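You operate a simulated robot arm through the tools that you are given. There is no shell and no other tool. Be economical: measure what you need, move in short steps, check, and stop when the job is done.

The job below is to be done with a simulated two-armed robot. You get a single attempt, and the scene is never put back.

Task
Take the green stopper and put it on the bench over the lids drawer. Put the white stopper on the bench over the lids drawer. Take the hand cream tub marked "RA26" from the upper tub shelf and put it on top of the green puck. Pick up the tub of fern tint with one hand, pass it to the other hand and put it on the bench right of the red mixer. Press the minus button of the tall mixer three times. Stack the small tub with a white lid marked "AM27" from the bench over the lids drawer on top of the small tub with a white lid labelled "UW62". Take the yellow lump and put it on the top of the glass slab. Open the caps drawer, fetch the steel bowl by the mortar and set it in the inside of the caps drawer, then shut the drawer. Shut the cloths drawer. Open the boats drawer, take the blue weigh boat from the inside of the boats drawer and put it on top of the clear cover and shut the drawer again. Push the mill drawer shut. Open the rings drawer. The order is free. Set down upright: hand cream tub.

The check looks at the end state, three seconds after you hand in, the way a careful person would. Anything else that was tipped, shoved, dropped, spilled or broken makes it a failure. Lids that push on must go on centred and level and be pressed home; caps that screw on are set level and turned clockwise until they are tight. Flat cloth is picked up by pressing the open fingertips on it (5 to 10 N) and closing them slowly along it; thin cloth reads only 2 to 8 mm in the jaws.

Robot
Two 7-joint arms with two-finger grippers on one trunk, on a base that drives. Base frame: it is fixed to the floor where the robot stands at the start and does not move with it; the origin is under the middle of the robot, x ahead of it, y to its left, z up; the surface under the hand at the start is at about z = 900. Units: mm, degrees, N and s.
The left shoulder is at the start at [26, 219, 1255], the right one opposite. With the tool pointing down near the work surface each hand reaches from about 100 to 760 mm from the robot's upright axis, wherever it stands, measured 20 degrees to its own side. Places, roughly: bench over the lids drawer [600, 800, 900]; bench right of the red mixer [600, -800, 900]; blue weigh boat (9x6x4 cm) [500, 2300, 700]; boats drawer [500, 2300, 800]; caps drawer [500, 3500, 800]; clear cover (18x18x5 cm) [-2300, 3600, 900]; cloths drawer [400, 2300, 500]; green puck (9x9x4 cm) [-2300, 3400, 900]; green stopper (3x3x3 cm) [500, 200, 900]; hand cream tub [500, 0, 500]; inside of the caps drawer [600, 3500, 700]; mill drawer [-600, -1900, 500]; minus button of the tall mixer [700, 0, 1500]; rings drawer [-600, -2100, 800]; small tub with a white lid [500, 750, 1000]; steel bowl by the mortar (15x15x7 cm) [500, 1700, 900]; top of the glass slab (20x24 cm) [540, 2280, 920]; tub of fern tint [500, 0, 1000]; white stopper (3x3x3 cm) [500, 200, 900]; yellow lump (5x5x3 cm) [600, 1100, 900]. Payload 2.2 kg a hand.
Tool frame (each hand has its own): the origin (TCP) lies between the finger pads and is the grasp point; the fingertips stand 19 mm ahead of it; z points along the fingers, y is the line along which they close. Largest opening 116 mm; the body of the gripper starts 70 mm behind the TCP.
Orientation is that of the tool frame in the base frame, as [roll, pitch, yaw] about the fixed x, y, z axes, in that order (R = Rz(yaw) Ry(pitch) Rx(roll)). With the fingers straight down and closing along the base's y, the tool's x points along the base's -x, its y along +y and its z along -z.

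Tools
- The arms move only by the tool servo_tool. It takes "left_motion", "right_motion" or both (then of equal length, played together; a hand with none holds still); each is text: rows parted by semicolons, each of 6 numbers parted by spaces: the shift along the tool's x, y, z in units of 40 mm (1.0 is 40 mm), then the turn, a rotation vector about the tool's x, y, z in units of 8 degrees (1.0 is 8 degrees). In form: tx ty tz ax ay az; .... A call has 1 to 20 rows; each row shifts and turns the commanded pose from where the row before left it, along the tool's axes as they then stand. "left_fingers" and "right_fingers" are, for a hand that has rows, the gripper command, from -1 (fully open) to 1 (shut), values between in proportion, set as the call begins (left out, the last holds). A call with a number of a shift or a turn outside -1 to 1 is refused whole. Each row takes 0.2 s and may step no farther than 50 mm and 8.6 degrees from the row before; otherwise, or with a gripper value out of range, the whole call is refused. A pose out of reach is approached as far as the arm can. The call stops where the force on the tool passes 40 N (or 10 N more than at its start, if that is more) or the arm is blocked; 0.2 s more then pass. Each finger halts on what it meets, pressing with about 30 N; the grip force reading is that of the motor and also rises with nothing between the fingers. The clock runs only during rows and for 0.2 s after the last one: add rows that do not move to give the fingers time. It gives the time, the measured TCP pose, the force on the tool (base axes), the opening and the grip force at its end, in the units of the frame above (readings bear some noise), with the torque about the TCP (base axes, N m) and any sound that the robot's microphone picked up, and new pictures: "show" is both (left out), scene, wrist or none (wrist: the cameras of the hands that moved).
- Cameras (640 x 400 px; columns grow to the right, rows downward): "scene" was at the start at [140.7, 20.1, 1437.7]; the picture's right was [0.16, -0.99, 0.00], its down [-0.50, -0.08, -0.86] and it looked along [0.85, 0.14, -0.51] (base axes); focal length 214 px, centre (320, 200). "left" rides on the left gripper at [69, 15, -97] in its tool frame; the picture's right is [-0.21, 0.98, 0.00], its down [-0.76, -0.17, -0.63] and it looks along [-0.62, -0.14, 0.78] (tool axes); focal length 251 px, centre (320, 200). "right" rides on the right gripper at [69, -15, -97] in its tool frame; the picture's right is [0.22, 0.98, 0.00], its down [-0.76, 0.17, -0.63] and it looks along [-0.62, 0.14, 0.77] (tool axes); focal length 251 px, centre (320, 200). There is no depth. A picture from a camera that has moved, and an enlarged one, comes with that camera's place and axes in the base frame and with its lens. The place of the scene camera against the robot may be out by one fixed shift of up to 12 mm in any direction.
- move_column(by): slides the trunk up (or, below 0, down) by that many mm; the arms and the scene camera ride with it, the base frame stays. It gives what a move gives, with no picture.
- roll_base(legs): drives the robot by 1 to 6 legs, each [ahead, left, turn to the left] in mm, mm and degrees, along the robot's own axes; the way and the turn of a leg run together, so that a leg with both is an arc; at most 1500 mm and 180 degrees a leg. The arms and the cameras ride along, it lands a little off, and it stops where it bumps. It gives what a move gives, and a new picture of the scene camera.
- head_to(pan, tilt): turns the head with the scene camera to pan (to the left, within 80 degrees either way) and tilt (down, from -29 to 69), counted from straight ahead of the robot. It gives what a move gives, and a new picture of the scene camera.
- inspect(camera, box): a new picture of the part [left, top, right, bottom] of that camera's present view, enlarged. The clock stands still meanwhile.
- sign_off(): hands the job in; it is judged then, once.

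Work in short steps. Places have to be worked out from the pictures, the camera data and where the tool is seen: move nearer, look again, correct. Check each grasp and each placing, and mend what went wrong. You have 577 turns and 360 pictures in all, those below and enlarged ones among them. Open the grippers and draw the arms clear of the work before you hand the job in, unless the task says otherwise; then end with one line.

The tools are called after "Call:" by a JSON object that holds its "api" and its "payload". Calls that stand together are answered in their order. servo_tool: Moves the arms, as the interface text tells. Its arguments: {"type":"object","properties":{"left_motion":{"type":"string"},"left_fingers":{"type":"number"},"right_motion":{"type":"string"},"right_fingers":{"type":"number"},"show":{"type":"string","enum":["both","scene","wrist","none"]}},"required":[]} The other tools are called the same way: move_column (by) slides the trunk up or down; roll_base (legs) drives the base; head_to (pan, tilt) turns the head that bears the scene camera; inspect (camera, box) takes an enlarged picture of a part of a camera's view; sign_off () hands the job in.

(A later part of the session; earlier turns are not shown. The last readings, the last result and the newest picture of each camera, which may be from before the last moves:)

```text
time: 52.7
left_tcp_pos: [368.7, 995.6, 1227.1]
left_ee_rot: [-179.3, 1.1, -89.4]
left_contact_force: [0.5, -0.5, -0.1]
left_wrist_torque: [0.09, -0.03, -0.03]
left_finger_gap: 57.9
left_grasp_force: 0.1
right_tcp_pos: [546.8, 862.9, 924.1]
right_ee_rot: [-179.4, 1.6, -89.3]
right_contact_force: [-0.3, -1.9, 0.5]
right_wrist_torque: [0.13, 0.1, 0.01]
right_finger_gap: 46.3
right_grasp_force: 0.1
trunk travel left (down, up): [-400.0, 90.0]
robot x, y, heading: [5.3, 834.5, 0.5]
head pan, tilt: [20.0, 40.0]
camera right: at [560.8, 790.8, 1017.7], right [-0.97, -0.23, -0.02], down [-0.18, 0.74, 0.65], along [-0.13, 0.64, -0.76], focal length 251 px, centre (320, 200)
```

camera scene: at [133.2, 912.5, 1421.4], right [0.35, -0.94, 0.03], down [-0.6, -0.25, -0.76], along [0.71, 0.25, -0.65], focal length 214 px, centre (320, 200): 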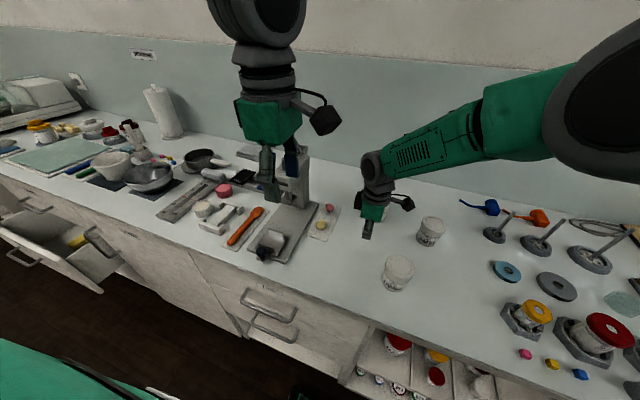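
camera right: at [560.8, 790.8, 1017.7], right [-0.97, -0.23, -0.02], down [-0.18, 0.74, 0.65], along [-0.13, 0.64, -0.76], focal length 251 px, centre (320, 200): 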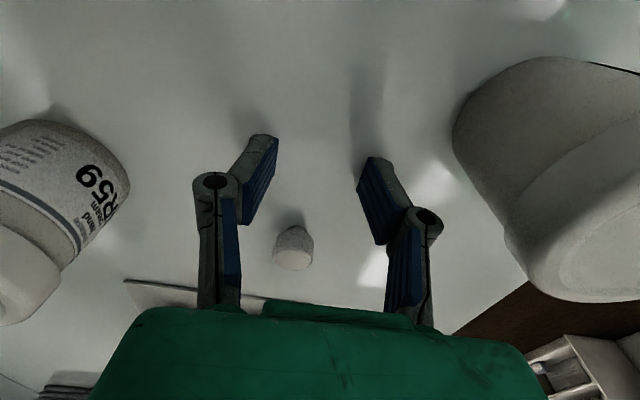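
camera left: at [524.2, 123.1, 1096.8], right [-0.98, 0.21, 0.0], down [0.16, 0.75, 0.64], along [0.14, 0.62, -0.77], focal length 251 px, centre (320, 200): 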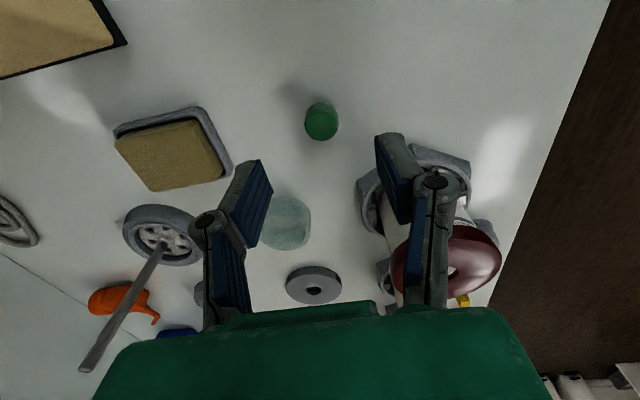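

The white stopper stands on the bench at about [551,923]. I lift the hand straight up and wait for the sway to die down.

Call:
{"api": "servo_tool", "payload": {"right_motion": "0 0 -1 0 0 0;0 0 -1 0 0 0;0 0 -1 0 0 0;0 0 -1 0 0 0;0 0 -1 0 0 0;0 0 0 0 0 0;0 0 0 0 0 0;0 0 0 0 0 0", "show": "none"}}

Call:
{"api": "servo_tool", "payload": {"right_motion": "0 0 0 0 0 0", "show": "none"}}

Call:
{"api": "servo_tool", "payload": {"right_motion": "0 0 0 0 0 0", "show": "none"}}

Call:
{"api": "servo_tool", "payload": {"right_motion": "0 0 0 0 0 0", "show": "none"}}

Call:
{"api": "servo_tool", "payload": {"right_motion": "0 0 0 0 0 0", "show": "none"}}

```text
time: 54.7
left_tcp_pos: [365.2, 1038.8, 1218.2]
left_ee_rot: [-179.8, -1.0, -89.2]
left_contact_force: [0.2, 1.3, -0.7]
left_wrist_torque: [-0.09, 0.0, 0.0]
left_finger_gap: 58.0
left_grasp_force: 0.2
right_tcp_pos: [543.3, 896.2, 1125.0]
right_ee_rot: [-179.2, 0.1, -89.7]
right_contact_force: [0.0, 0.8, 0.2]
right_wrist_torque: [-0.05, 0.05, -0.04]
right_finger_gap: 46.6
right_grasp_force: 0.1
trunk travel left (down, up): [-400.0, 90.0]
robot x, y, heading: [5.5, 836.2, 0.8]
head pan, tilt: [20.0, 40.0]
stopped in row 8 (right hand): the arm was blocked; the commanded pose is now the measured one
```

```text
time: 55.1
left_tcp_pos: [364.8, 1017.2, 1222.0]
left_ee_rot: [-179.4, -0.1, -89.5]
left_contact_force: [-0.1, 0.6, 0.1]
left_wrist_torque: [0.0, 0.0, 0.01]
left_finger_gap: 58.3
left_grasp_force: 0.0
right_tcp_pos: [540.2, 877.0, 1123.2]
right_ee_rot: [-179.2, 0.4, -89.2]
right_contact_force: [-0.3, -0.4, -0.3]
right_wrist_torque: [0.03, 0.01, 0.02]
right_finger_gap: 46.5
right_grasp_force: 0.0
trunk travel left (down, up): [-400.0, 90.0]
robot x, y, heading: [9.5, 832.3, 0.5]
head pan, tilt: [20.0, 40.0]
```

```text
time: 55.5
left_tcp_pos: [367.1, 1020.3, 1221.5]
left_ee_rot: [-179.7, -0.1, -89.4]
left_contact_force: [0.6, 0.2, 1.5]
left_wrist_torque: [-0.03, -0.01, 0.0]
left_finger_gap: 58.3
left_grasp_force: 0.0
right_tcp_pos: [544.1, 875.8, 1127.9]
right_ee_rot: [-179.1, 1.1, -89.7]
right_contact_force: [1.0, -0.9, 1.1]
right_wrist_torque: [0.01, 0.07, 0.03]
right_finger_gap: 46.6
right_grasp_force: 0.0
trunk travel left (down, up): [-400.0, 90.0]
robot x, y, heading: [6.5, 829.7, 0.4]
head pan, tilt: [20.0, 40.0]
```

```text
time: 55.9
left_tcp_pos: [364.5, 1039.7, 1220.7]
left_ee_rot: [-179.5, -0.8, -89.4]
left_contact_force: [0.3, 0.0, -0.5]
left_wrist_torque: [-0.07, -0.02, 0.04]
left_finger_gap: 58.0
left_grasp_force: 0.0
right_tcp_pos: [539.3, 900.1, 1121.8]
right_ee_rot: [-179.3, -0.4, -89.1]
right_contact_force: [-0.3, 0.5, -0.9]
right_wrist_torque: [-0.05, 0.0, 0.01]
right_finger_gap: 46.5
right_grasp_force: 0.2
trunk travel left (down, up): [-400.0, 90.0]
robot x, y, heading: [1.9, 832.5, 0.7]
head pan, tilt: [20.0, 40.0]
```

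```text
time: 56.3
left_tcp_pos: [366.3, 999.9, 1224.0]
left_ee_rot: [-179.6, 0.6, -89.5]
left_contact_force: [0.0, -0.9, -0.8]
left_wrist_torque: [0.09, 0.0, 0.02]
left_finger_gap: 58.2
left_grasp_force: 0.0
right_tcp_pos: [541.0, 859.0, 1124.8]
right_ee_rot: [-179.2, 1.3, -89.5]
right_contact_force: [-1.8, -0.4, -0.3]
right_wrist_torque: [0.0, -0.1, 0.0]
right_finger_gap: 46.2
right_grasp_force: 0.0
trunk travel left (down, up): [-400.0, 90.0]
robot x, y, heading: [0.6, 830.8, 0.4]
head pan, tilt: [20.0, 40.0]
```

Sway is decaying slowly; I wait longer and take a fresh look from the head meanwhile.

Call:
{"api": "servo_tool", "payload": {"left_motion": "0 0 0 0 0 0;0 0 0 0 0 0;0 0 0 0 0 0;0 0 0 0 0 0;0 0 0 0 0 0;0 0 0 0 0 0;0 0 0 0 0 0;0 0 0 0 0 0;0 0 0 0 0 0;0 0 0 0 0 0;0 0 0 0 0 0;0 0 0 0 0 0;0 0 0 0 0 0;0 0 0 0 0 0;0 0 0 0 0 0", "show": "none"}}

Call:
{"api": "servo_tool", "payload": {"left_motion": "0 0 0 0 0 0;0 0 0 0 0 0;0 0 0 0 0 0;0 0 0 0 0 0;0 0 0 0 0 0;0 0 0 0 0 0;0 0 0 0 0 0;0 0 0 0 0 0;0 0 0 0 0 0;0 0 0 0 0 0;0 0 0 0 0 0;0 0 0 0 0 0;0 0 0 0 0 0;0 0 0 0 0 0;0 0 0 0 0 0", "show": "none"}}

Call:
{"api": "head_to", "payload": {"pan": 20, "tilt": 50}}

```text
time: 59.5
left_tcp_pos: [365.3, 1043.8, 1219.1]
left_ee_rot: [-179.6, -1.2, -89.3]
left_contact_force: [-0.9, 0.1, 0.3]
left_wrist_torque: [-0.08, 0.02, 0.02]
left_finger_gap: 57.9
left_grasp_force: 0.1
right_tcp_pos: [540.0, 903.9, 1121.2]
right_ee_rot: [-179.1, -0.6, -89.2]
right_contact_force: [-0.8, 0.5, -0.6]
right_wrist_torque: [-0.08, 0.01, 0.0]
right_finger_gap: 46.3
right_grasp_force: 0.0
trunk travel left (down, up): [-400.0, 90.0]
robot x, y, heading: [6.0, 837.1, 0.5]
head pan, tilt: [20.0, 40.0]
```

```text
time: 62.7
left_tcp_pos: [366.8, 1010.0, 1222.5]
left_ee_rot: [-179.5, 0.4, -89.5]
left_contact_force: [0.5, -0.1, 0.1]
left_wrist_torque: [-0.03, 0.02, 0.01]
left_finger_gap: 57.9
left_grasp_force: 0.0
right_tcp_pos: [545.0, 867.8, 1125.9]
right_ee_rot: [-179.1, 1.4, -89.8]
right_contact_force: [1.5, -1.2, 0.2]
right_wrist_torque: [0.1, 0.06, 0.01]
right_finger_gap: 46.3
right_grasp_force: 0.0
trunk travel left (down, up): [-400.0, 90.0]
robot x, y, heading: [5.3, 831.7, 0.4]
head pan, tilt: [20.0, 40.0]
```

```text
time: 63.4
left_tcp_pos: [364.8, 993.9, 1226.2]
left_ee_rot: [-179.4, 1.0, -89.6]
left_contact_force: [1.0, -0.3, -0.7]
left_wrist_torque: [0.04, 0.02, -0.02]
left_finger_gap: 57.9
left_grasp_force: 0.0
right_tcp_pos: [541.5, 853.2, 1123.4]
right_ee_rot: [-179.1, 1.4, -89.6]
right_contact_force: [0.8, -0.9, 0.7]
right_wrist_torque: [0.12, 0.05, 0.02]
right_finger_gap: 46.4
right_grasp_force: 0.1
trunk travel left (down, up): [-400.0, 90.0]
robot x, y, heading: [5.6, 826.9, 0.4]
head pan, tilt: [20.0, 50.0]
camera scene: at [126.8, 833.4, 1409.4], right [0.35, -0.94, -0.02], down [-0.72, -0.26, -0.65], along [0.6, 0.24, -0.76], focal length 214 px, centre (320, 200)
```

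scene: 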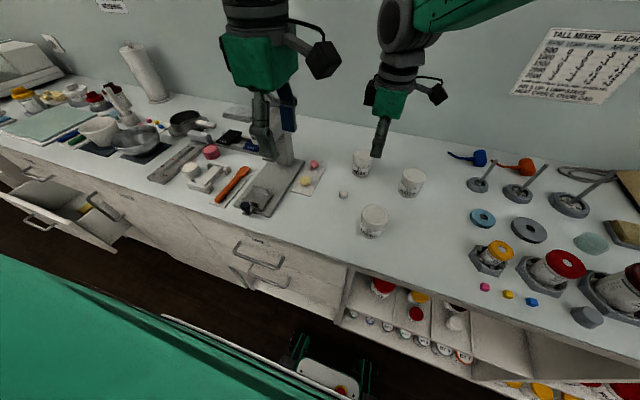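

The sway isn't dying; likely the left arm hangs at its reach limit and hunts. I move the left hand forward/down to a comfortable pose.

Call:
{"api": "servo_tool", "payload": {"left_motion": "0 -1 0.4 0 0 0;0 -1 0.4 0 0 0;0 -1 0.4 0 0 0;0 -1 0.4 0 0 0;0 0 0 0 0 0;0 0 0 0 0 0;0 0 0 0 0 0;0 0 0 0 0 0;0 0 0 0 0 0;0 0 0 0 0 0;0 0 0 0 0 0;0 0 0 0 0 0", "show": "none"}}

Call:
{"api": "servo_tool", "payload": {"left_motion": "0 0 0 0 0 0;0 0 0 0 0 0;0 0 0 0 0 0", "show": "none"}}

Call:
{"api": "servo_tool", "payload": {"left_motion": "0 0 0 0 0 0;0 0 0 0 0 0", "show": "none"}}

Call:
{"api": "servo_tool", "payload": {"left_motion": "0 0 0 0 0 0;0 0 0 0 0 0", "show": "none"}}

```text
time: 66.0
left_tcp_pos: [528.6, 1007.1, 1163.4]
left_ee_rot: [-178.9, 0.5, -89.6]
left_contact_force: [0.1, -1.2, -0.1]
left_wrist_torque: [0.05, 0.01, 0.0]
left_finger_gap: 58.2
left_grasp_force: 0.1
right_tcp_pos: [540.5, 864.2, 1124.1]
right_ee_rot: [-179.0, 1.0, -89.4]
right_contact_force: [0.4, -0.5, 0.6]
right_wrist_torque: [0.07, 0.02, 0.03]
right_finger_gap: 46.4
right_grasp_force: 0.0
trunk travel left (down, up): [-400.0, 90.0]
robot x, y, heading: [1.1, 828.6, 0.5]
head pan, tilt: [20.0, 50.0]
```

```text
time: 66.8
left_tcp_pos: [528.1, 1025.4, 1160.5]
left_ee_rot: [-178.9, -0.4, -89.4]
left_contact_force: [0.7, 0.0, 0.3]
left_wrist_torque: [0.01, 0.01, 0.02]
left_finger_gap: 57.9
left_grasp_force: 0.0
right_tcp_pos: [541.1, 884.2, 1123.0]
right_ee_rot: [-179.2, 0.1, -89.2]
right_contact_force: [0.3, -0.3, 0.4]
right_wrist_torque: [0.0, -0.03, 0.0]
right_finger_gap: 46.5
right_grasp_force: 0.1
trunk travel left (down, up): [-400.0, 90.0]
robot x, y, heading: [8.3, 830.4, 0.5]
head pan, tilt: [20.0, 50.0]
```

```text
time: 67.6
left_tcp_pos: [523.7, 1053.9, 1160.0]
left_ee_rot: [-179.0, -1.4, -89.0]
left_contact_force: [-0.1, -0.3, -0.8]
left_wrist_torque: [-0.01, 0.0, 0.02]
left_finger_gap: 58.1
left_grasp_force: 0.0
right_tcp_pos: [535.1, 912.5, 1124.0]
right_ee_rot: [-178.9, -0.6, -89.1]
right_contact_force: [-0.1, 1.2, -0.2]
right_wrist_torque: [-0.1, -0.08, 0.01]
right_finger_gap: 46.3
right_grasp_force: 0.1
trunk travel left (down, up): [-400.0, 90.0]
robot x, y, heading: [5.2, 844.0, 0.5]
head pan, tilt: [20.0, 50.0]
stopped in row 2 (left hand): the arm was blocked; the commanded pose is now the measured one
```

```text
time: 68.2
left_tcp_pos: [524.1, 1042.5, 1161.8]
left_ee_rot: [-178.9, -0.8, -89.0]
left_contact_force: [0.4, -0.8, 0.2]
left_wrist_torque: [0.0, -0.02, -0.01]
left_finger_gap: 58.2
left_grasp_force: 0.0
right_tcp_pos: [542.3, 894.2, 1129.5]
right_ee_rot: [-179.0, 0.7, -90.1]
right_contact_force: [0.5, 0.4, -0.2]
right_wrist_torque: [-0.02, 0.0, 0.0]
right_finger_gap: 46.4
right_grasp_force: 0.1
trunk travel left (down, up): [-400.0, 90.0]
robot x, y, heading: [3.2, 841.3, 0.4]
head pan, tilt: [20.0, 50.0]
```

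Still rocking. I drive back right by 100 mm (where I need to be for the AM27 stack) and watch whether the rocking stops.

Call:
{"api": "roll_base", "payload": {"legs": [[0, -110, 0]]}}

Call:
{"api": "servo_tool", "payload": {"left_motion": "0 0 0 0 0 0", "show": "none"}}

Call:
{"api": "servo_tool", "payload": {"left_motion": "0 0 0 0 0 0;0 0 0 0 0 0", "show": "none"}}

Call:
{"api": "servo_tool", "payload": {"left_motion": "0 0 0 0 0 0;0 0 0 0 0 0", "show": "none"}}

Call:
{"api": "servo_tool", "payload": {"left_motion": "0 0 0 0 0 0;0 0 0 0 0 0", "show": "none"}}

```text
time: 69.4
left_tcp_pos: [522.9, 995.1, 1153.3]
left_ee_rot: [-178.8, -3.5, -88.9]
left_contact_force: [0.1, 3.1, 0.9]
left_wrist_torque: [-0.25, 0.0, 0.06]
left_finger_gap: 57.8
left_grasp_force: 0.0
right_tcp_pos: [540.4, 842.7, 1120.9]
right_ee_rot: [-179.3, -2.0, -90.0]
right_contact_force: [0.0, 3.3, -3.2]
right_wrist_torque: [-0.29, -0.02, -0.02]
right_finger_gap: 46.6
right_grasp_force: 0.2
trunk travel left (down, up): [-400.0, 90.0]
robot x, y, heading: [8.3, 743.2, 0.5]
head pan, tilt: [20.0, 50.0]
camera scene: at [126.4, 824.1, 1407.3], right [0.35, -0.94, 0.04], down [-0.72, -0.29, -0.63], along [0.6, 0.2, -0.77], focal length 214 px, centre (320, 200)
```

scene: 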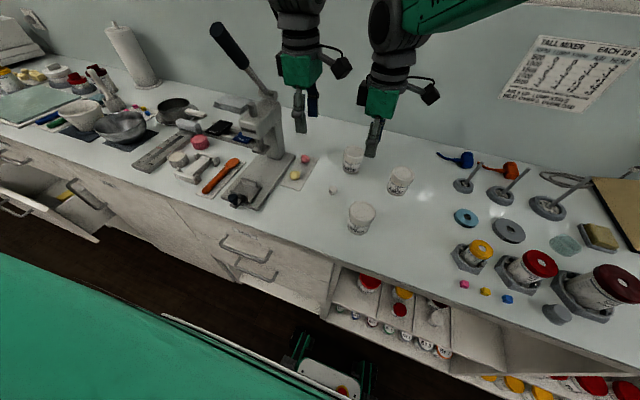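

```text
time: 70.0
left_tcp_pos: [520.6, 886.1, 1176.3]
left_ee_rot: [-178.2, 1.7, -89.3]
left_contact_force: [-1.0, -2.2, 0.4]
left_wrist_torque: [0.23, 0.03, 0.02]
left_finger_gap: 57.9
left_grasp_force: 0.0
right_tcp_pos: [537.3, 737.7, 1132.6]
right_ee_rot: [-178.9, 2.9, -90.4]
right_contact_force: [0.9, -1.6, -0.2]
right_wrist_torque: [0.22, 0.07, 0.0]
right_finger_gap: 46.5
right_grasp_force: 0.1
trunk travel left (down, up): [-400.0, 90.0]
robot x, y, heading: [6.6, 727.4, 0.5]
head pan, tilt: [20.0, 50.0]
stopped in row 1 (left hand): the arm was blocked; the commanded pose is now the measured one
```

```text
time: 70.6
left_tcp_pos: [519.5, 927.1, 1169.9]
left_ee_rot: [-178.5, -0.3, -89.0]
left_contact_force: [0.2, -1.1, -0.3]
left_wrist_torque: [0.01, -0.02, 0.01]
left_finger_gap: 57.9
left_grasp_force: 0.0
right_tcp_pos: [538.6, 777.6, 1132.6]
right_ee_rot: [-178.6, 1.3, -90.0]
right_contact_force: [0.5, -0.5, -0.5]
right_wrist_torque: [0.03, 0.01, -0.03]
right_finger_gap: 46.5
right_grasp_force: 0.1
trunk travel left (down, up): [-400.0, 90.0]
robot x, y, heading: [9.2, 733.7, 0.4]
head pan, tilt: [20.0, 50.0]
```

```text
time: 71.4
left_tcp_pos: [514.2, 969.3, 1166.1]
left_ee_rot: [-178.3, -1.9, -88.5]
left_contact_force: [0.2, 0.9, 0.6]
left_wrist_torque: [-0.07, 0.01, -0.02]
left_finger_gap: 58.1
left_grasp_force: 0.1
right_tcp_pos: [531.7, 822.1, 1129.5]
right_ee_rot: [-178.6, -0.4, -89.5]
right_contact_force: [-0.2, 1.9, 0.3]
right_wrist_torque: [-0.09, -0.02, 0.01]
right_finger_gap: 46.4
right_grasp_force: 0.1
trunk travel left (down, up): [-400.0, 90.0]
robot x, y, heading: [9.4, 744.7, 0.7]
head pan, tilt: [20.0, 50.0]
stopped in row 2 (left hand): the arm was blocked; the commanded pose is now the measured one
```

```text
time: 72.0
left_tcp_pos: [514.4, 954.5, 1168.7]
left_ee_rot: [-178.3, -1.2, -88.5]
left_contact_force: [0.5, 0.8, 1.0]
left_wrist_torque: [-0.02, -0.02, -0.01]
left_finger_gap: 57.9
left_grasp_force: 0.1
right_tcp_pos: [538.0, 800.4, 1137.3]
right_ee_rot: [-178.6, 1.6, -90.7]
right_contact_force: [0.5, -0.3, -0.4]
right_wrist_torque: [0.0, 0.04, -0.06]
right_finger_gap: 46.4
right_grasp_force: 0.0
trunk travel left (down, up): [-400.0, 90.0]
robot x, y, heading: [6.6, 746.4, 0.6]
head pan, tilt: [20.0, 50.0]
```

I try not commanding the arms: raise the column a bit and then let time pass with head moves to see whether the rocking decays.

Call:
{"api": "move_column", "payload": {"by": 40}}

Call:
{"api": "move_column", "payload": {"by": 5}}

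Call:
{"api": "move_column", "payload": {"by": -5}}

Call:
{"api": "move_column", "payload": {"by": 5}}

Call:
{"api": "move_column", "payload": {"by": -5}}

Call:
{"api": "move_column", "payload": {"by": 5}}

```text
time: 72.8
left_tcp_pos: [516.3, 932.6, 1211.1]
left_ee_rot: [-178.3, -0.2, -88.8]
left_contact_force: [-0.3, -0.8, 0.9]
left_wrist_torque: [0.05, 0.02, 0.01]
left_finger_gap: 58.0
left_grasp_force: 0.1
right_tcp_pos: [538.1, 779.2, 1177.1]
right_ee_rot: [-178.8, 2.4, -90.6]
right_contact_force: [0.6, -0.6, 1.5]
right_wrist_torque: [0.07, 0.07, -0.03]
right_finger_gap: 46.3
right_grasp_force: 0.1
trunk travel left (down, up): [-440.0, 50.0]
robot x, y, heading: [7.4, 741.6, 0.7]
head pan, tilt: [20.0, 50.0]
```

```text
time: 73.3
left_tcp_pos: [513.9, 937.0, 1217.4]
left_ee_rot: [-178.2, -0.4, -88.9]
left_contact_force: [-0.5, 0.3, -0.3]
left_wrist_torque: [0.05, 0.01, -0.04]
left_finger_gap: 58.2
left_grasp_force: 0.0
right_tcp_pos: [531.5, 789.3, 1178.0]
right_ee_rot: [-178.7, 0.9, -89.7]
right_contact_force: [-0.3, -0.3, -0.1]
right_wrist_torque: [0.02, 0.01, 0.0]
right_finger_gap: 46.6
right_grasp_force: 0.0
trunk travel left (down, up): [-445.0, 45.0]
robot x, y, heading: [12.0, 741.4, 0.7]
head pan, tilt: [20.0, 50.0]
```

```text
time: 73.9
left_tcp_pos: [513.8, 969.5, 1205.5]
left_ee_rot: [-178.4, -1.7, -88.5]
left_contact_force: [-0.1, 0.5, 0.4]
left_wrist_torque: [-0.07, -0.02, -0.01]
left_finger_gap: 58.0
left_grasp_force: 0.0
right_tcp_pos: [535.2, 815.9, 1174.3]
right_ee_rot: [-178.7, 0.5, -90.4]
right_contact_force: [0.3, 1.4, -0.7]
right_wrist_torque: [-0.07, 0.04, 0.0]
right_finger_gap: 46.4
right_grasp_force: 0.1
trunk travel left (down, up): [-440.0, 50.0]
robot x, y, heading: [9.2, 753.0, 0.9]
head pan, tilt: [20.0, 50.0]
```

```text
time: 74.4
left_tcp_pos: [514.5, 908.0, 1219.7]
left_ee_rot: [-178.2, 0.7, -89.1]
left_contact_force: [0.5, -1.3, 0.3]
left_wrist_torque: [0.14, 0.0, 0.0]
left_finger_gap: 57.9
left_grasp_force: 0.0
right_tcp_pos: [532.8, 761.2, 1176.8]
right_ee_rot: [-178.7, 1.9, -89.9]
right_contact_force: [1.4, -1.9, 0.1]
right_wrist_torque: [0.05, 0.09, -0.03]
right_finger_gap: 46.6
right_grasp_force: 0.0
trunk travel left (down, up): [-445.0, 45.0]
robot x, y, heading: [15.3, 735.0, 0.7]
head pan, tilt: [20.0, 50.0]
```

```text
time: 75.0
left_tcp_pos: [514.6, 980.8, 1205.3]
left_ee_rot: [-178.4, -2.2, -88.3]
left_contact_force: [-0.5, 1.5, -0.2]
left_wrist_torque: [-0.19, -0.03, -0.01]
left_finger_gap: 57.8
left_grasp_force: 0.0
right_tcp_pos: [530.2, 830.1, 1164.6]
right_ee_rot: [-179.0, -1.0, -89.5]
right_contact_force: [-0.7, 1.0, -1.5]
right_wrist_torque: [-0.09, -0.06, 0.0]
right_finger_gap: 46.6
right_grasp_force: 0.0
trunk travel left (down, up): [-440.0, 50.0]
robot x, y, heading: [12.1, 746.9, 0.8]
head pan, tilt: [20.0, 50.0]
```

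```text
time: 75.5
left_tcp_pos: [516.4, 919.7, 1217.6]
left_ee_rot: [-178.2, 0.2, -88.8]
left_contact_force: [0.1, -0.6, -0.2]
left_wrist_torque: [0.09, -0.01, 0.03]
left_finger_gap: 58.2
left_grasp_force: 0.2
right_tcp_pos: [536.1, 767.9, 1181.0]
right_ee_rot: [-178.7, 2.5, -90.5]
right_contact_force: [0.0, -1.7, 2.0]
right_wrist_torque: [0.09, 0.03, -0.02]
right_finger_gap: 46.3
right_grasp_force: 0.0
trunk travel left (down, up): [-445.0, 45.0]
robot x, y, heading: [10.8, 736.3, 0.1]
head pan, tilt: [20.0, 50.0]
```

Short jerky moves seem to feed the rocking. I need to return for the green stopper anyway, so I make a long drive back right and watch the sway.

Call:
{"api": "roll_base", "payload": {"legs": [[-10, -700, 0]]}}

Call:
{"api": "servo_tool", "payload": {"left_motion": "0 0 0 0 0 0", "show": "none"}}

Call:
{"api": "servo_tool", "payload": {"left_motion": "0 0 0 0 0 0", "show": "none"}}

Call:
{"api": "servo_tool", "payload": {"left_motion": "0 0 0 0 0 0", "show": "none"}}

Call:
{"api": "servo_tool", "payload": {"left_motion": "0 0 0 0 0 0", "show": "none"}}

```text
time: 79.4
left_tcp_pos: [512.5, 261.7, 1210.6]
left_ee_rot: [-178.5, -1.6, -88.6]
left_contact_force: [-0.4, 1.0, 0.5]
left_wrist_torque: [-0.09, 0.02, 0.0]
left_finger_gap: 57.8
left_grasp_force: 0.1
right_tcp_pos: [536.1, 101.6, 1182.8]
right_ee_rot: [-178.8, 1.4, -91.1]
right_contact_force: [0.5, 0.0, 0.2]
right_wrist_torque: [-0.03, 0.04, 0.01]
right_finger_gap: 46.5
right_grasp_force: 0.1
trunk travel left (down, up): [-445.0, 45.0]
robot x, y, heading: [2.3, 41.8, 0.5]
head pan, tilt: [20.0, 50.0]
camera scene: at [130.7, 69.9, 1453.9], right [0.35, -0.94, 0.0], down [-0.72, -0.27, -0.64], along [0.6, 0.22, -0.77], focal length 214 px, centre (320, 200)
```

scene: 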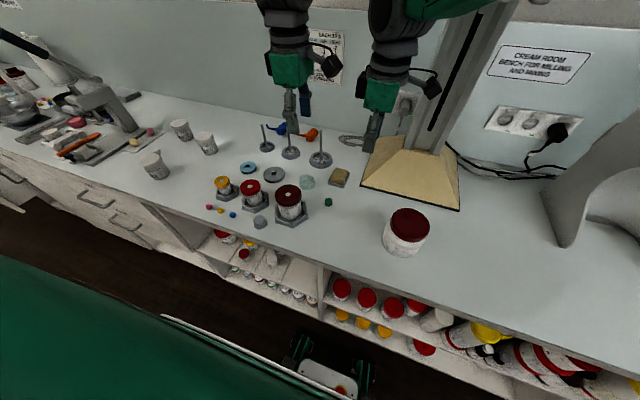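

```text
time: 79.8
left_tcp_pos: [506.2, 261.3, 1212.4]
left_ee_rot: [-178.1, -1.9, -88.7]
left_contact_force: [0.1, 1.2, 0.4]
left_wrist_torque: [-0.02, -0.02, -0.02]
left_finger_gap: 57.9
left_grasp_force: 0.1
right_tcp_pos: [530.6, 106.6, 1186.8]
right_ee_rot: [-178.3, 1.2, -90.9]
right_contact_force: [0.2, 0.4, 0.9]
right_wrist_torque: [-0.01, -0.02, -0.01]
right_finger_gap: 46.3
right_grasp_force: 0.1
trunk travel left (down, up): [-445.0, 45.0]
robot x, y, heading: [8.0, 38.7, 0.4]
head pan, tilt: [20.0, 50.0]
```

```text
time: 80.2
left_tcp_pos: [508.7, 243.0, 1216.1]
left_ee_rot: [-178.4, -0.8, -88.6]
left_contact_force: [-0.2, -0.6, -0.8]
left_wrist_torque: [0.04, -0.01, 0.0]
left_finger_gap: 58.1
left_grasp_force: 0.0
right_tcp_pos: [540.5, 76.6, 1196.9]
right_ee_rot: [-178.6, 3.7, -92.6]
right_contact_force: [0.1, -1.7, 0.5]
right_wrist_torque: [0.13, 0.04, 0.02]
right_finger_gap: 46.6
right_grasp_force: 0.0
trunk travel left (down, up): [-445.0, 45.0]
robot x, y, heading: [3.9, 42.8, 0.5]
head pan, tilt: [20.0, 50.0]
```

```text
time: 80.8
left_tcp_pos: [501.4, 231.5, 1221.7]
left_ee_rot: [-177.8, -0.1, -88.6]
left_contact_force: [-0.2, -1.1, 1.8]
left_wrist_torque: [0.16, -0.03, -0.02]
left_finger_gap: 58.0
left_grasp_force: 0.0
right_tcp_pos: [524.5, 78.0, 1188.3]
right_ee_rot: [-178.3, 2.6, -90.7]
right_contact_force: [0.2, -1.1, 1.8]
right_wrist_torque: [0.09, -0.01, -0.03]
right_finger_gap: 46.6
right_grasp_force: 0.1
trunk travel left (down, up): [-445.0, 45.0]
robot x, y, heading: [5.6, 45.4, 0.6]
head pan, tilt: [20.0, 50.0]
stopped in row 1 (left hand): the arm was blocked; the commanded pose is now the measured one
```

```text
time: 81.2
left_tcp_pos: [504.2, 265.5, 1215.8]
left_ee_rot: [-178.1, -1.6, -88.3]
left_contact_force: [0.2, 1.0, 0.4]
left_wrist_torque: [-0.03, 0.01, 0.01]
left_finger_gap: 58.0
left_grasp_force: 0.0
right_tcp_pos: [532.0, 106.7, 1192.6]
right_ee_rot: [-178.3, 2.6, -91.5]
right_contact_force: [1.5, -0.3, 0.2]
right_wrist_torque: [-0.03, 0.05, 0.02]
right_finger_gap: 46.5
right_grasp_force: 0.0
trunk travel left (down, up): [-445.0, 45.0]
robot x, y, heading: [4.7, 55.9, 0.6]
head pan, tilt: [20.0, 50.0]
```

The right arm itself seems to be flexing against the trunk. I rotate the right hand back to its natural orientation and move it to its own side.

Call:
{"api": "servo_tool", "payload": {"right_motion": "0.8 0 0 0 0 1;0.8 0 0 0 0 1;0.8 0 0 0 0 1;0.8 0 0 0 0 1;0.8 0 0 0 0 1;0 0 0 0 0 1;0 0 0 0 0 1;0 0 0 0 0 1;0 0 0 0 0 1;0 0 0 0 0 1;0 0 0 0 0 1;0 0 0 0 0 0.25", "show": "none"}}

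Call:
{"api": "servo_tool", "payload": {"right_motion": "0 0 0 0 0 0;0 0 0 0 0 0", "show": "none"}}

Call:
{"api": "servo_tool", "payload": {"right_motion": "0 0 0 0 0 0;0 0 0 0 0 0", "show": "none"}}

Call:
{"api": "servo_tool", "payload": {"right_motion": "0 0 0 0 0 0;0 0 0 0 0 0", "show": "none"}}

Call:
{"api": "servo_tool", "payload": {"right_motion": "0 0 0 0 0 0;0 0 0 0 0 0", "show": "none"}}

```text
time: 84.0
left_tcp_pos: [496.5, 283.8, 1213.2]
left_ee_rot: [-177.8, -2.9, -88.3]
left_contact_force: [-0.8, 1.1, 0.0]
left_wrist_torque: [-0.19, 0.0, 0.0]
left_finger_gap: 58.0
left_grasp_force: 0.0
right_tcp_pos: [475.0, -20.8, 1182.5]
right_ee_rot: [179.8, 2.0, 179.5]
right_contact_force: [-1.3, 1.3, -0.3]
right_wrist_torque: [-0.12, 0.0, 0.0]
right_finger_gap: 46.3
right_grasp_force: 0.1
trunk travel left (down, up): [-445.0, 45.0]
robot x, y, heading: [3.9, 45.8, 0.8]
head pan, tilt: [20.0, 50.0]
stopped in row 12 (right hand): the arm was blocked; the commanded pose is now the measured one
```

```text
time: 84.8
left_tcp_pos: [494.8, 242.5, 1220.5]
left_ee_rot: [-177.4, -1.3, -88.9]
left_contact_force: [0.3, 0.6, 0.0]
left_wrist_torque: [-0.03, 0.03, -0.01]
left_finger_gap: 58.1
left_grasp_force: 0.0
right_tcp_pos: [472.7, -61.8, 1183.8]
right_ee_rot: [178.5, 2.0, 178.9]
right_contact_force: [-0.7, -0.9, 0.1]
right_wrist_torque: [-0.06, -0.04, 0.03]
right_finger_gap: 46.4
right_grasp_force: 0.1
trunk travel left (down, up): [-445.0, 45.0]
robot x, y, heading: [4.4, 29.9, 0.4]
head pan, tilt: [20.0, 50.0]
stopped in row 2 (right hand): the arm was blocked; the commanded pose is now the measured one
```

```text
time: 85.6
left_tcp_pos: [492.0, 198.5, 1226.7]
left_ee_rot: [-177.2, 0.3, -89.3]
left_contact_force: [0.1, -0.7, -0.7]
left_wrist_torque: [0.14, 0.01, 0.0]
left_finger_gap: 58.2
left_grasp_force: 0.0
right_tcp_pos: [470.4, -104.0, 1182.9]
right_ee_rot: [176.7, 1.9, 178.3]
right_contact_force: [0.2, -0.9, 0.6]
right_wrist_torque: [0.12, 0.04, 0.03]
right_finger_gap: 46.3
right_grasp_force: 0.0
trunk travel left (down, up): [-445.0, 45.0]
robot x, y, heading: [4.2, 20.5, 0.5]
head pan, tilt: [20.0, 50.0]
stopped in row 2 (right hand): the arm was blocked; the commanded pose is now the measured one
```

```text
time: 86.2
left_tcp_pos: [492.9, 228.9, 1222.4]
left_ee_rot: [-177.2, -0.9, -89.1]
left_contact_force: [0.3, 0.3, -0.1]
left_wrist_torque: [-0.03, 0.0, 0.02]
left_finger_gap: 57.8
left_grasp_force: 0.0
right_tcp_pos: [470.6, -75.3, 1184.6]
right_ee_rot: [178.1, 1.9, 178.6]
right_contact_force: [0.8, -0.4, 0.0]
right_wrist_torque: [-0.01, -0.01, 0.01]
right_finger_gap: 46.4
right_grasp_force: 0.0
trunk travel left (down, up): [-445.0, 45.0]
robot x, y, heading: [8.1, 22.5, 0.4]
head pan, tilt: [20.0, 50.0]
```

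```text
time: 87.0
left_tcp_pos: [488.2, 266.7, 1218.6]
left_ee_rot: [-177.3, -2.4, -88.7]
left_contact_force: [0.2, 0.7, 0.0]
left_wrist_torque: [-0.08, -0.01, 0.02]
left_finger_gap: 57.8
left_grasp_force: 0.1
right_tcp_pos: [466.5, -39.2, 1187.9]
right_ee_rot: [179.5, 2.3, 179.1]
right_contact_force: [0.3, 1.6, -0.2]
right_wrist_torque: [-0.06, 0.02, -0.01]
right_finger_gap: 46.6
right_grasp_force: 0.0
trunk travel left (down, up): [-445.0, 45.0]
robot x, y, heading: [4.4, 33.3, 0.3]
head pan, tilt: [20.0, 50.0]
stopped in row 2 (right hand): the arm was blocked; the commanded pose is now the measured one
```

The trunk keeps rocking and leans slightly. I look down at the base to see whether it touches anything.

Call:
{"api": "head_to", "payload": {"pan": 0, "tilt": 69}}

Call:
{"api": "head_to", "payload": {"pan": -70, "tilt": 60}}

Call:
{"api": "head_to", "payload": {"pan": 70, "tilt": 60}}

```text
time: 87.8
left_tcp_pos: [487.8, 270.2, 1217.8]
left_ee_rot: [-177.3, -2.5, -88.7]
left_contact_force: [-0.7, 0.4, -0.1]
left_wrist_torque: [0.03, 0.01, -0.03]
left_finger_gap: 57.8
left_grasp_force: 0.1
right_tcp_pos: [467.5, -33.8, 1189.2]
right_ee_rot: [179.6, 2.3, 179.0]
right_contact_force: [-0.3, -0.2, 0.9]
right_wrist_torque: [0.0, 0.0, 0.03]
right_finger_gap: 46.5
right_grasp_force: 0.0
trunk travel left (down, up): [-445.0, 45.0]
robot x, y, heading: [6.5, 35.2, 0.7]
head pan, tilt: [0.0, 68.8]
camera scene: at [111.5, 63.1, 1432.0], right [0.01, -1.0, 0.02], down [-0.93, -0.02, -0.36], along [0.36, -0.01, -0.93], focal length 214 px, centre (320, 200)
```

scene: 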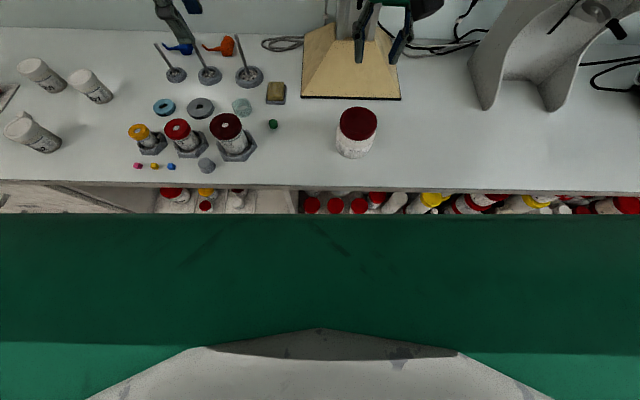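

```text
time: 89.2
left_tcp_pos: [490.3, 214.6, 1226.3]
left_ee_rot: [-177.1, -0.2, -89.1]
left_contact_force: [0.7, -0.8, 0.1]
left_wrist_torque: [-0.03, 0.01, -0.02]
left_finger_gap: 58.1
left_grasp_force: 0.1
right_tcp_pos: [469.0, -93.2, 1185.8]
right_ee_rot: [176.4, 1.7, 177.9]
right_contact_force: [0.4, -0.8, -0.3]
right_wrist_torque: [0.1, 0.02, -0.01]
right_finger_gap: 46.1
right_grasp_force: 0.0
trunk travel left (down, up): [-445.0, 45.0]
robot x, y, heading: [4.7, 27.2, 0.4]
head pan, tilt: [-70.0, 60.0]
camera scene: at [108.9, -32.9, 1436.8], right [-0.54, -0.84, -0.01], down [-0.75, 0.49, -0.44], along [0.37, -0.23, -0.9], focal length 214 px, centre (320, 200)
```

scene: 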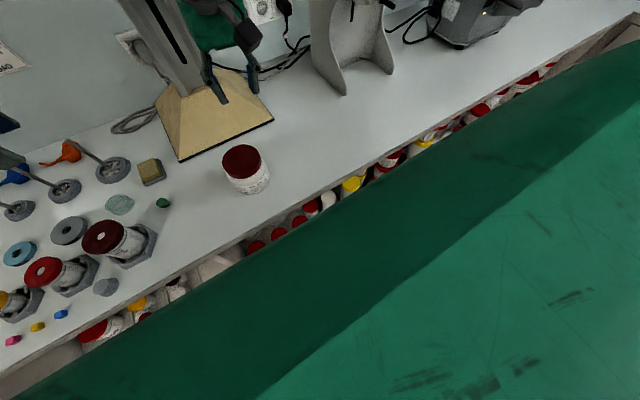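

```text
time: 91.4
left_tcp_pos: [489.3, 266.1, 1217.9]
left_ee_rot: [-177.2, -2.3, -88.7]
left_contact_force: [0.4, 0.6, -0.2]
left_wrist_torque: [-0.07, -0.01, 0.01]
left_finger_gap: 57.9
left_grasp_force: 0.0
right_tcp_pos: [466.3, -37.6, 1188.4]
right_ee_rot: [179.6, 2.4, 179.1]
right_contact_force: [-0.1, 1.8, 0.2]
right_wrist_torque: [-0.09, -0.01, -0.03]
right_finger_gap: 46.3
right_grasp_force: 0.1
trunk travel left (down, up): [-445.0, 45.0]
robot x, y, heading: [4.6, 35.1, 0.7]
head pan, tilt: [70.0, 60.0]
camera scene: at [78.2, 115.9, 1440.8], right [0.94, -0.33, 0.0], down [-0.29, -0.82, -0.49], along [0.16, 0.46, -0.87], focal length 214 px, centre (320, 200)
```

scene: 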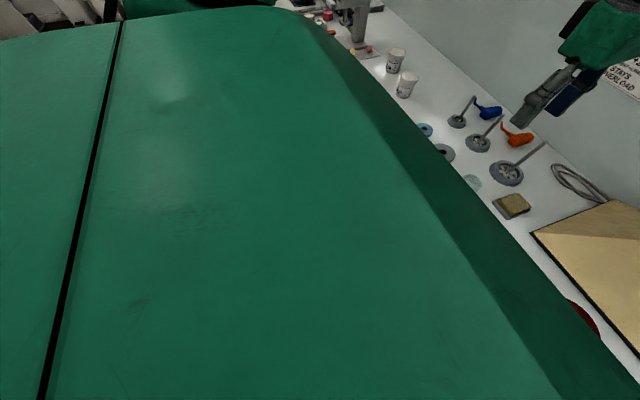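

I let time pass without touching anything (zero column moves) to see if it decays by itself.

Call:
{"api": "move_column", "payload": {"by": 0}}

Call:
{"api": "move_column", "payload": {"by": 0}}

Call:
{"api": "move_column", "payload": {"by": 0}}

Call:
{"api": "move_column", "payload": {"by": 0}}

Call:
{"api": "move_column", "payload": {"by": 0}}

Call:
{"api": "move_column", "payload": {"by": 0}}

Call:
{"api": "move_column", "payload": {"by": 0}}

Call:
{"api": "move_column", "payload": {"by": 0}}

```text
time: 91.9
left_tcp_pos: [488.7, 214.4, 1225.8]
left_ee_rot: [-177.1, -0.1, -89.0]
left_contact_force: [0.7, -0.1, -0.2]
left_wrist_torque: [0.07, -0.03, 0.0]
left_finger_gap: 57.9
left_grasp_force: 0.1
right_tcp_pos: [466.8, -89.5, 1183.7]
right_ee_rot: [177.4, 2.0, 178.6]
right_contact_force: [0.2, -0.8, 0.6]
right_wrist_torque: [0.09, 0.02, 0.0]
right_finger_gap: 46.4
right_grasp_force: 0.0
trunk travel left (down, up): [-445.0, 45.0]
robot x, y, heading: [3.5, 22.9, 0.4]
head pan, tilt: [70.0, 60.0]
```

```text
time: 92.4
left_tcp_pos: [488.6, 272.0, 1218.3]
left_ee_rot: [-177.2, -2.5, -88.7]
left_contact_force: [-0.1, 1.0, -0.4]
left_wrist_torque: [-0.06, 0.02, 0.0]
left_finger_gap: 58.0
left_grasp_force: 0.1
right_tcp_pos: [467.7, -34.1, 1188.7]
right_ee_rot: [179.7, 2.3, 179.0]
right_contact_force: [1.1, 1.1, 0.0]
right_wrist_torque: [-0.09, 0.01, -0.03]
right_finger_gap: 46.6
right_grasp_force: 0.1
trunk travel left (down, up): [-445.0, 45.0]
robot x, y, heading: [6.2, 35.4, 0.7]
head pan, tilt: [70.0, 60.0]
```

```text
time: 92.9
left_tcp_pos: [489.5, 212.1, 1225.9]
left_ee_rot: [-177.2, -0.1, -89.0]
left_contact_force: [0.8, -1.7, 0.4]
left_wrist_torque: [0.13, 0.01, -0.03]
left_finger_gap: 58.1
left_grasp_force: 0.1
right_tcp_pos: [465.9, -91.0, 1184.0]
right_ee_rot: [177.3, 2.1, 178.7]
right_contact_force: [0.5, -1.2, -0.6]
right_wrist_torque: [0.13, 0.01, 0.0]
right_finger_gap: 46.5
right_grasp_force: 0.1
trunk travel left (down, up): [-445.0, 45.0]
robot x, y, heading: [5.2, 23.2, 0.7]
head pan, tilt: [70.0, 60.0]
```

```text
time: 93.4
left_tcp_pos: [490.2, 269.5, 1218.7]
left_ee_rot: [-177.2, -2.4, -88.6]
left_contact_force: [-0.1, 0.9, 0.6]
left_wrist_torque: [-0.12, 0.0, 0.0]
left_finger_gap: 58.0
left_grasp_force: 0.1
right_tcp_pos: [467.2, -36.3, 1188.9]
right_ee_rot: [179.6, 2.2, 179.2]
right_contact_force: [0.2, 1.0, -0.5]
right_wrist_torque: [-0.12, -0.02, 0.0]
right_finger_gap: 46.3
right_grasp_force: 0.1
trunk travel left (down, up): [-445.0, 45.0]
robot x, y, heading: [5.0, 35.4, 0.8]
head pan, tilt: [70.0, 60.0]
```

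```text
time: 93.9
left_tcp_pos: [488.7, 218.9, 1226.2]
left_ee_rot: [-177.2, -0.3, -89.0]
left_contact_force: [0.2, -0.6, -0.2]
left_wrist_torque: [0.05, -0.01, -0.02]
left_finger_gap: 58.4
left_grasp_force: 0.1
right_tcp_pos: [467.4, -82.4, 1184.0]
right_ee_rot: [177.6, 2.0, 178.6]
right_contact_force: [1.1, -0.7, -0.6]
right_wrist_torque: [0.08, 0.01, 0.04]
right_finger_gap: 46.4
right_grasp_force: 0.0
trunk travel left (down, up): [-445.0, 45.0]
robot x, y, heading: [6.2, 22.9, 0.4]
head pan, tilt: [70.0, 60.0]
```

```text
time: 94.4
left_tcp_pos: [489.9, 256.3, 1220.4]
left_ee_rot: [-177.3, -2.0, -88.8]
left_contact_force: [-0.7, 1.0, 0.2]
left_wrist_torque: [-0.01, -0.02, -0.02]
left_finger_gap: 58.1
left_grasp_force: 0.0
right_tcp_pos: [465.8, -47.4, 1186.7]
right_ee_rot: [179.2, 2.2, 179.0]
right_contact_force: [0.4, 0.2, 0.3]
right_wrist_torque: [-0.04, -0.01, -0.01]
right_finger_gap: 46.4
right_grasp_force: 0.1
trunk travel left (down, up): [-445.0, 45.0]
robot x, y, heading: [7.1, 31.7, 0.7]
head pan, tilt: [70.0, 60.0]
```

```text
time: 94.9
left_tcp_pos: [489.8, 234.8, 1223.8]
left_ee_rot: [-177.3, -0.9, -89.0]
left_contact_force: [0.2, -0.5, -0.8]
left_wrist_torque: [0.05, 0.02, 0.01]
left_finger_gap: 58.4
left_grasp_force: 0.0
right_tcp_pos: [467.0, -68.3, 1185.5]
right_ee_rot: [178.2, 2.1, 178.9]
right_contact_force: [-0.3, 0.9, -0.6]
right_wrist_torque: [0.01, 0.0, 0.03]
right_finger_gap: 46.3
right_grasp_force: 0.1
trunk travel left (down, up): [-445.0, 45.0]
robot x, y, heading: [7.0, 24.7, 0.5]
head pan, tilt: [70.0, 60.0]
```

```text
time: 95.4
left_tcp_pos: [489.0, 239.5, 1222.0]
left_ee_rot: [-177.2, -1.1, -89.0]
left_contact_force: [0.6, -0.3, -0.8]
left_wrist_torque: [0.0, 0.02, 0.02]
left_finger_gap: 57.9
left_grasp_force: 0.1
right_tcp_pos: [467.0, -64.8, 1184.8]
right_ee_rot: [178.6, 2.1, 178.9]
right_contact_force: [-0.7, -0.1, 0.2]
right_wrist_torque: [-0.03, -0.01, -0.02]
right_finger_gap: 46.3
right_grasp_force: 0.1
trunk travel left (down, up): [-445.0, 45.0]
robot x, y, heading: [3.7, 31.1, 0.6]
head pan, tilt: [70.0, 60.0]
```

Call:
{"api": "move_column", "payload": {"by": 0}}

Call:
{"api": "move_column", "payload": {"by": 0}}

Call:
{"api": "move_column", "payload": {"by": 0}}

Call:
{"api": "move_column", "payload": {"by": 0}}

Call:
{"api": "move_column", "payload": {"by": 0}}

Call:
{"api": "move_column", "payload": {"by": 0}}

Call:
{"api": "move_column", "payload": {"by": 0}}

Call:
{"api": "move_column", "payload": {"by": 0}}

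```text
time: 95.9
left_tcp_pos: [488.0, 252.4, 1221.5]
left_ee_rot: [-177.3, -1.8, -88.8]
left_contact_force: [-0.2, 0.4, -0.3]
left_wrist_torque: [-0.05, -0.02, -0.01]
left_finger_gap: 58.4
left_grasp_force: 0.0
right_tcp_pos: [466.7, -50.9, 1185.9]
right_ee_rot: [178.8, 2.0, 179.1]
right_contact_force: [0.1, 0.6, -0.9]
right_wrist_torque: [-0.04, 0.01, 0.0]
right_finger_gap: 46.6
right_grasp_force: 0.1
trunk travel left (down, up): [-445.0, 45.0]
robot x, y, heading: [4.0, 33.9, 0.6]
head pan, tilt: [70.0, 60.0]
```

```text
time: 96.4
left_tcp_pos: [489.5, 221.3, 1225.5]
left_ee_rot: [-177.2, -0.5, -89.1]
left_contact_force: [0.5, -0.2, 0.4]
left_wrist_torque: [0.07, 0.0, 0.03]
left_finger_gap: 58.2
left_grasp_force: 0.0
right_tcp_pos: [467.0, -82.2, 1185.3]
right_ee_rot: [177.7, 2.2, 178.7]
right_contact_force: [-0.6, -0.4, -1.1]
right_wrist_torque: [0.09, 0.0, 0.01]
right_finger_gap: 46.3
right_grasp_force: 0.0
trunk travel left (down, up): [-445.0, 45.0]
robot x, y, heading: [3.4, 26.2, 0.6]
head pan, tilt: [70.0, 60.0]
```

```text
time: 96.9
left_tcp_pos: [489.1, 271.8, 1217.3]
left_ee_rot: [-177.5, -2.5, -88.7]
left_contact_force: [0.6, 1.0, 0.1]
left_wrist_torque: [-0.08, -0.04, 0.03]
left_finger_gap: 58.0
left_grasp_force: 0.1
right_tcp_pos: [467.4, -34.6, 1187.2]
right_ee_rot: [179.7, 2.3, 179.0]
right_contact_force: [-0.8, 1.0, -1.3]
right_wrist_torque: [-0.08, -0.02, 0.02]
right_finger_gap: 46.3
right_grasp_force: 0.1
trunk travel left (down, up): [-445.0, 45.0]
robot x, y, heading: [2.1, 32.3, 0.6]
head pan, tilt: [70.0, 60.0]
```

```text
time: 97.4
left_tcp_pos: [490.0, 205.5, 1227.2]
left_ee_rot: [-177.0, 0.1, -89.1]
left_contact_force: [-0.1, -1.2, -0.8]
left_wrist_torque: [0.07, -0.02, 0.0]
left_finger_gap: 58.1
left_grasp_force: 0.0
right_tcp_pos: [466.3, -96.9, 1184.6]
right_ee_rot: [177.1, 1.9, 178.6]
right_contact_force: [0.2, -1.6, 0.7]
right_wrist_torque: [0.12, 0.02, -0.03]
right_finger_gap: 46.4
right_grasp_force: 0.0
trunk travel left (down, up): [-445.0, 45.0]
robot x, y, heading: [8.1, 25.7, 0.5]
head pan, tilt: [70.0, 60.0]
```

```text
time: 97.9
left_tcp_pos: [488.2, 280.7, 1216.9]
left_ee_rot: [-177.3, -3.0, -88.6]
left_contact_force: [0.9, 0.8, 1.3]
left_wrist_torque: [-0.02, 0.04, 0.0]
left_finger_gap: 57.8
left_grasp_force: 0.0
right_tcp_pos: [467.3, -24.6, 1188.5]
right_ee_rot: [-179.9, 2.3, 179.2]
right_contact_force: [-0.6, 0.6, -0.4]
right_wrist_torque: [-0.09, -0.01, -0.01]
right_finger_gap: 46.4
right_grasp_force: 0.0
trunk travel left (down, up): [-445.0, 45.0]
robot x, y, heading: [2.3, 38.4, 0.5]
head pan, tilt: [70.0, 60.0]
```

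```text
time: 98.4
left_tcp_pos: [489.6, 199.4, 1228.4]
left_ee_rot: [-177.1, 0.4, -89.2]
left_contact_force: [0.4, -1.3, 0.2]
left_wrist_torque: [0.1, 0.0, -0.02]
left_finger_gap: 58.1
left_grasp_force: 0.1
right_tcp_pos: [467.3, -103.3, 1184.1]
right_ee_rot: [176.8, 2.0, 178.7]
right_contact_force: [0.3, -0.6, 0.2]
right_wrist_torque: [0.03, 0.04, 0.0]
right_finger_gap: 46.2
right_grasp_force: 0.1
trunk travel left (down, up): [-445.0, 45.0]
robot x, y, heading: [10.4, 25.0, 0.5]
head pan, tilt: [70.0, 60.0]
```

```text
time: 98.9
left_tcp_pos: [488.5, 283.4, 1216.8]
left_ee_rot: [-177.3, -3.0, -88.4]
left_contact_force: [0.1, 2.1, 0.8]
left_wrist_torque: [-0.2, -0.02, -0.03]
left_finger_gap: 57.8
left_grasp_force: 0.0
right_tcp_pos: [467.1, -21.7, 1188.1]
right_ee_rot: [-179.7, 2.3, 179.3]
right_contact_force: [0.3, 1.6, 0.9]
right_wrist_torque: [-0.19, -0.03, -0.02]
right_finger_gap: 46.3
right_grasp_force: 0.0
trunk travel left (down, up): [-445.0, 45.0]
robot x, y, heading: [6.1, 35.4, 0.9]
head pan, tilt: [70.0, 60.0]
```

```text
time: 99.4
left_tcp_pos: [490.1, 205.0, 1227.5]
left_ee_rot: [-177.1, 0.3, -89.1]
left_contact_force: [0.8, -1.6, 0.2]
left_wrist_torque: [0.14, -0.01, -0.06]
left_finger_gap: 58.1
left_grasp_force: 0.0
right_tcp_pos: [467.0, -97.4, 1183.7]
right_ee_rot: [177.0, 2.0, 178.4]
right_contact_force: [0.2, -1.3, 0.8]
right_wrist_torque: [0.11, 0.04, 0.0]
right_finger_gap: 46.4
right_grasp_force: 0.1
trunk travel left (down, up): [-445.0, 45.0]
robot x, y, heading: [5.7, 25.6, 0.4]
head pan, tilt: [70.0, 60.0]
```

It is a sustained oscillation. I try lowering the trunk 100 mm (still clear of everything) to change the balance.

Call:
{"api": "move_column", "payload": {"by": -100}}

Call:
{"api": "move_column", "payload": {"by": 0}}

Call:
{"api": "move_column", "payload": {"by": 0}}

Call:
{"api": "move_column", "payload": {"by": 0}}

Call:
{"api": "move_column", "payload": {"by": 0}}

Call:
{"api": "move_column", "payload": {"by": 0}}

Call:
{"api": "move_column", "payload": {"by": 0}}

Call:
{"api": "move_column", "payload": {"by": 0}}

```text
time: 100.8
left_tcp_pos: [488.9, 283.8, 1115.9]
left_ee_rot: [-177.2, -3.2, -88.6]
left_contact_force: [-0.3, 1.9, 1.4]
left_wrist_torque: [-0.27, 0.01, 0.01]
left_finger_gap: 57.8
left_grasp_force: 0.0
right_tcp_pos: [466.6, -22.0, 1088.9]
right_ee_rot: [-179.7, 2.3, 179.1]
right_contact_force: [0.5, 1.8, 0.9]
right_wrist_torque: [-0.21, 0.02, 0.0]
right_finger_gap: 46.4
right_grasp_force: 0.2
trunk travel left (down, up): [-345.0, 145.0]
robot x, y, heading: [3.6, 35.6, 0.7]
head pan, tilt: [70.0, 60.0]
```

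```text
time: 101.3
left_tcp_pos: [489.5, 211.6, 1125.8]
left_ee_rot: [-177.3, -0.1, -89.0]
left_contact_force: [0.2, -0.1, 0.2]
left_wrist_torque: [0.07, 0.02, -0.02]
left_finger_gap: 58.1
left_grasp_force: 0.0
right_tcp_pos: [468.5, -90.7, 1083.4]
right_ee_rot: [177.2, 1.8, 178.7]
right_contact_force: [0.8, -0.2, -0.6]
right_wrist_torque: [0.06, 0.02, 0.0]
right_finger_gap: 46.4
right_grasp_force: 0.1
trunk travel left (down, up): [-345.0, 145.0]
robot x, y, heading: [5.6, 23.4, 0.4]
head pan, tilt: [70.0, 60.0]
```

```text
time: 101.8
left_tcp_pos: [488.9, 255.8, 1118.7]
left_ee_rot: [-177.3, -1.9, -88.8]
left_contact_force: [-0.2, 0.8, 0.7]
left_wrist_torque: [-0.04, -0.04, -0.03]
left_finger_gap: 58.0
left_grasp_force: 0.1
right_tcp_pos: [467.4, -48.9, 1085.9]
right_ee_rot: [179.1, 2.1, 179.0]
right_contact_force: [-0.3, 0.0, -0.3]
right_wrist_torque: [-0.04, -0.04, -0.02]
right_finger_gap: 46.5
right_grasp_force: 0.0
trunk travel left (down, up): [-345.0, 145.0]
robot x, y, heading: [7.2, 31.4, 0.4]
head pan, tilt: [70.0, 60.0]
```

```text
time: 102.3
left_tcp_pos: [489.2, 247.6, 1121.3]
left_ee_rot: [-177.3, -1.5, -88.7]
left_contact_force: [0.3, -1.0, 1.2]
left_wrist_torque: [-0.02, 0.01, -0.03]
left_finger_gap: 58.0
left_grasp_force: 0.0
right_tcp_pos: [467.1, -58.4, 1086.7]
right_ee_rot: [178.6, 2.2, 179.1]
right_contact_force: [0.3, -0.2, -0.1]
right_wrist_torque: [-0.01, 0.0, -0.01]
right_finger_gap: 46.5
right_grasp_force: 0.1
trunk travel left (down, up): [-345.0, 145.0]
robot x, y, heading: [10.9, 32.8, 0.8]
head pan, tilt: [70.0, 60.0]
```

```text
time: 102.8
left_tcp_pos: [489.1, 219.9, 1126.9]
left_ee_rot: [-177.1, -0.4, -89.0]
left_contact_force: [-0.4, -0.4, -0.1]
left_wrist_torque: [0.08, -0.03, -0.02]
left_finger_gap: 57.8
left_grasp_force: 0.1
right_tcp_pos: [465.2, -83.3, 1084.2]
right_ee_rot: [177.6, 2.1, 178.7]
right_contact_force: [-0.3, -0.4, 0.6]
right_wrist_torque: [0.05, 0.01, -0.01]
right_finger_gap: 46.5
right_grasp_force: 0.1
trunk travel left (down, up): [-345.0, 145.0]
robot x, y, heading: [4.0, 26.6, 0.4]
head pan, tilt: [70.0, 60.0]
```

```text
time: 103.3
left_tcp_pos: [488.3, 278.2, 1117.8]
left_ee_rot: [-177.3, -2.9, -88.6]
left_contact_force: [0.2, 1.2, -0.3]
left_wrist_torque: [-0.13, 0.0, 0.01]
left_finger_gap: 58.1
left_grasp_force: 0.1
right_tcp_pos: [465.0, -25.4, 1088.7]
right_ee_rot: [180.0, 2.3, 179.2]
right_contact_force: [0.6, 0.7, -0.6]
right_wrist_torque: [-0.14, -0.01, -0.03]
right_finger_gap: 46.4
right_grasp_force: 0.0
trunk travel left (down, up): [-345.0, 145.0]
robot x, y, heading: [3.6, 37.6, 0.5]
head pan, tilt: [70.0, 60.0]
```

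```text
time: 103.8
left_tcp_pos: [489.4, 195.7, 1129.9]
left_ee_rot: [-177.0, 0.7, -89.0]
left_contact_force: [0.5, -1.0, -0.5]
left_wrist_torque: [0.17, 0.03, -0.02]
left_finger_gap: 57.9
left_grasp_force: 0.0
right_tcp_pos: [467.0, -107.1, 1083.6]
right_ee_rot: [176.6, 2.0, 178.5]
right_contact_force: [-1.5, -2.3, 0.7]
right_wrist_torque: [0.13, 0.01, -0.04]
right_finger_gap: 46.3
right_grasp_force: 0.1
trunk travel left (down, up): [-345.0, 145.0]
robot x, y, heading: [9.1, 20.6, 0.7]
head pan, tilt: [70.0, 60.0]
```

```text
time: 104.3
left_tcp_pos: [489.0, 290.4, 1115.4]
left_ee_rot: [-177.3, -3.6, -88.6]
left_contact_force: [1.1, 1.8, 0.3]
left_wrist_torque: [-0.15, -0.03, 0.03]
left_finger_gap: 58.2
left_grasp_force: 0.1
right_tcp_pos: [466.8, -14.5, 1089.0]
right_ee_rot: [-179.4, 2.3, 179.2]
right_contact_force: [-0.3, 1.9, 0.5]
right_wrist_torque: [-0.15, 0.0, -0.03]
right_finger_gap: 46.6
right_grasp_force: 0.0
trunk travel left (down, up): [-345.0, 145.0]
robot x, y, heading: [8.7, 40.4, 0.6]
head pan, tilt: [70.0, 60.0]
```

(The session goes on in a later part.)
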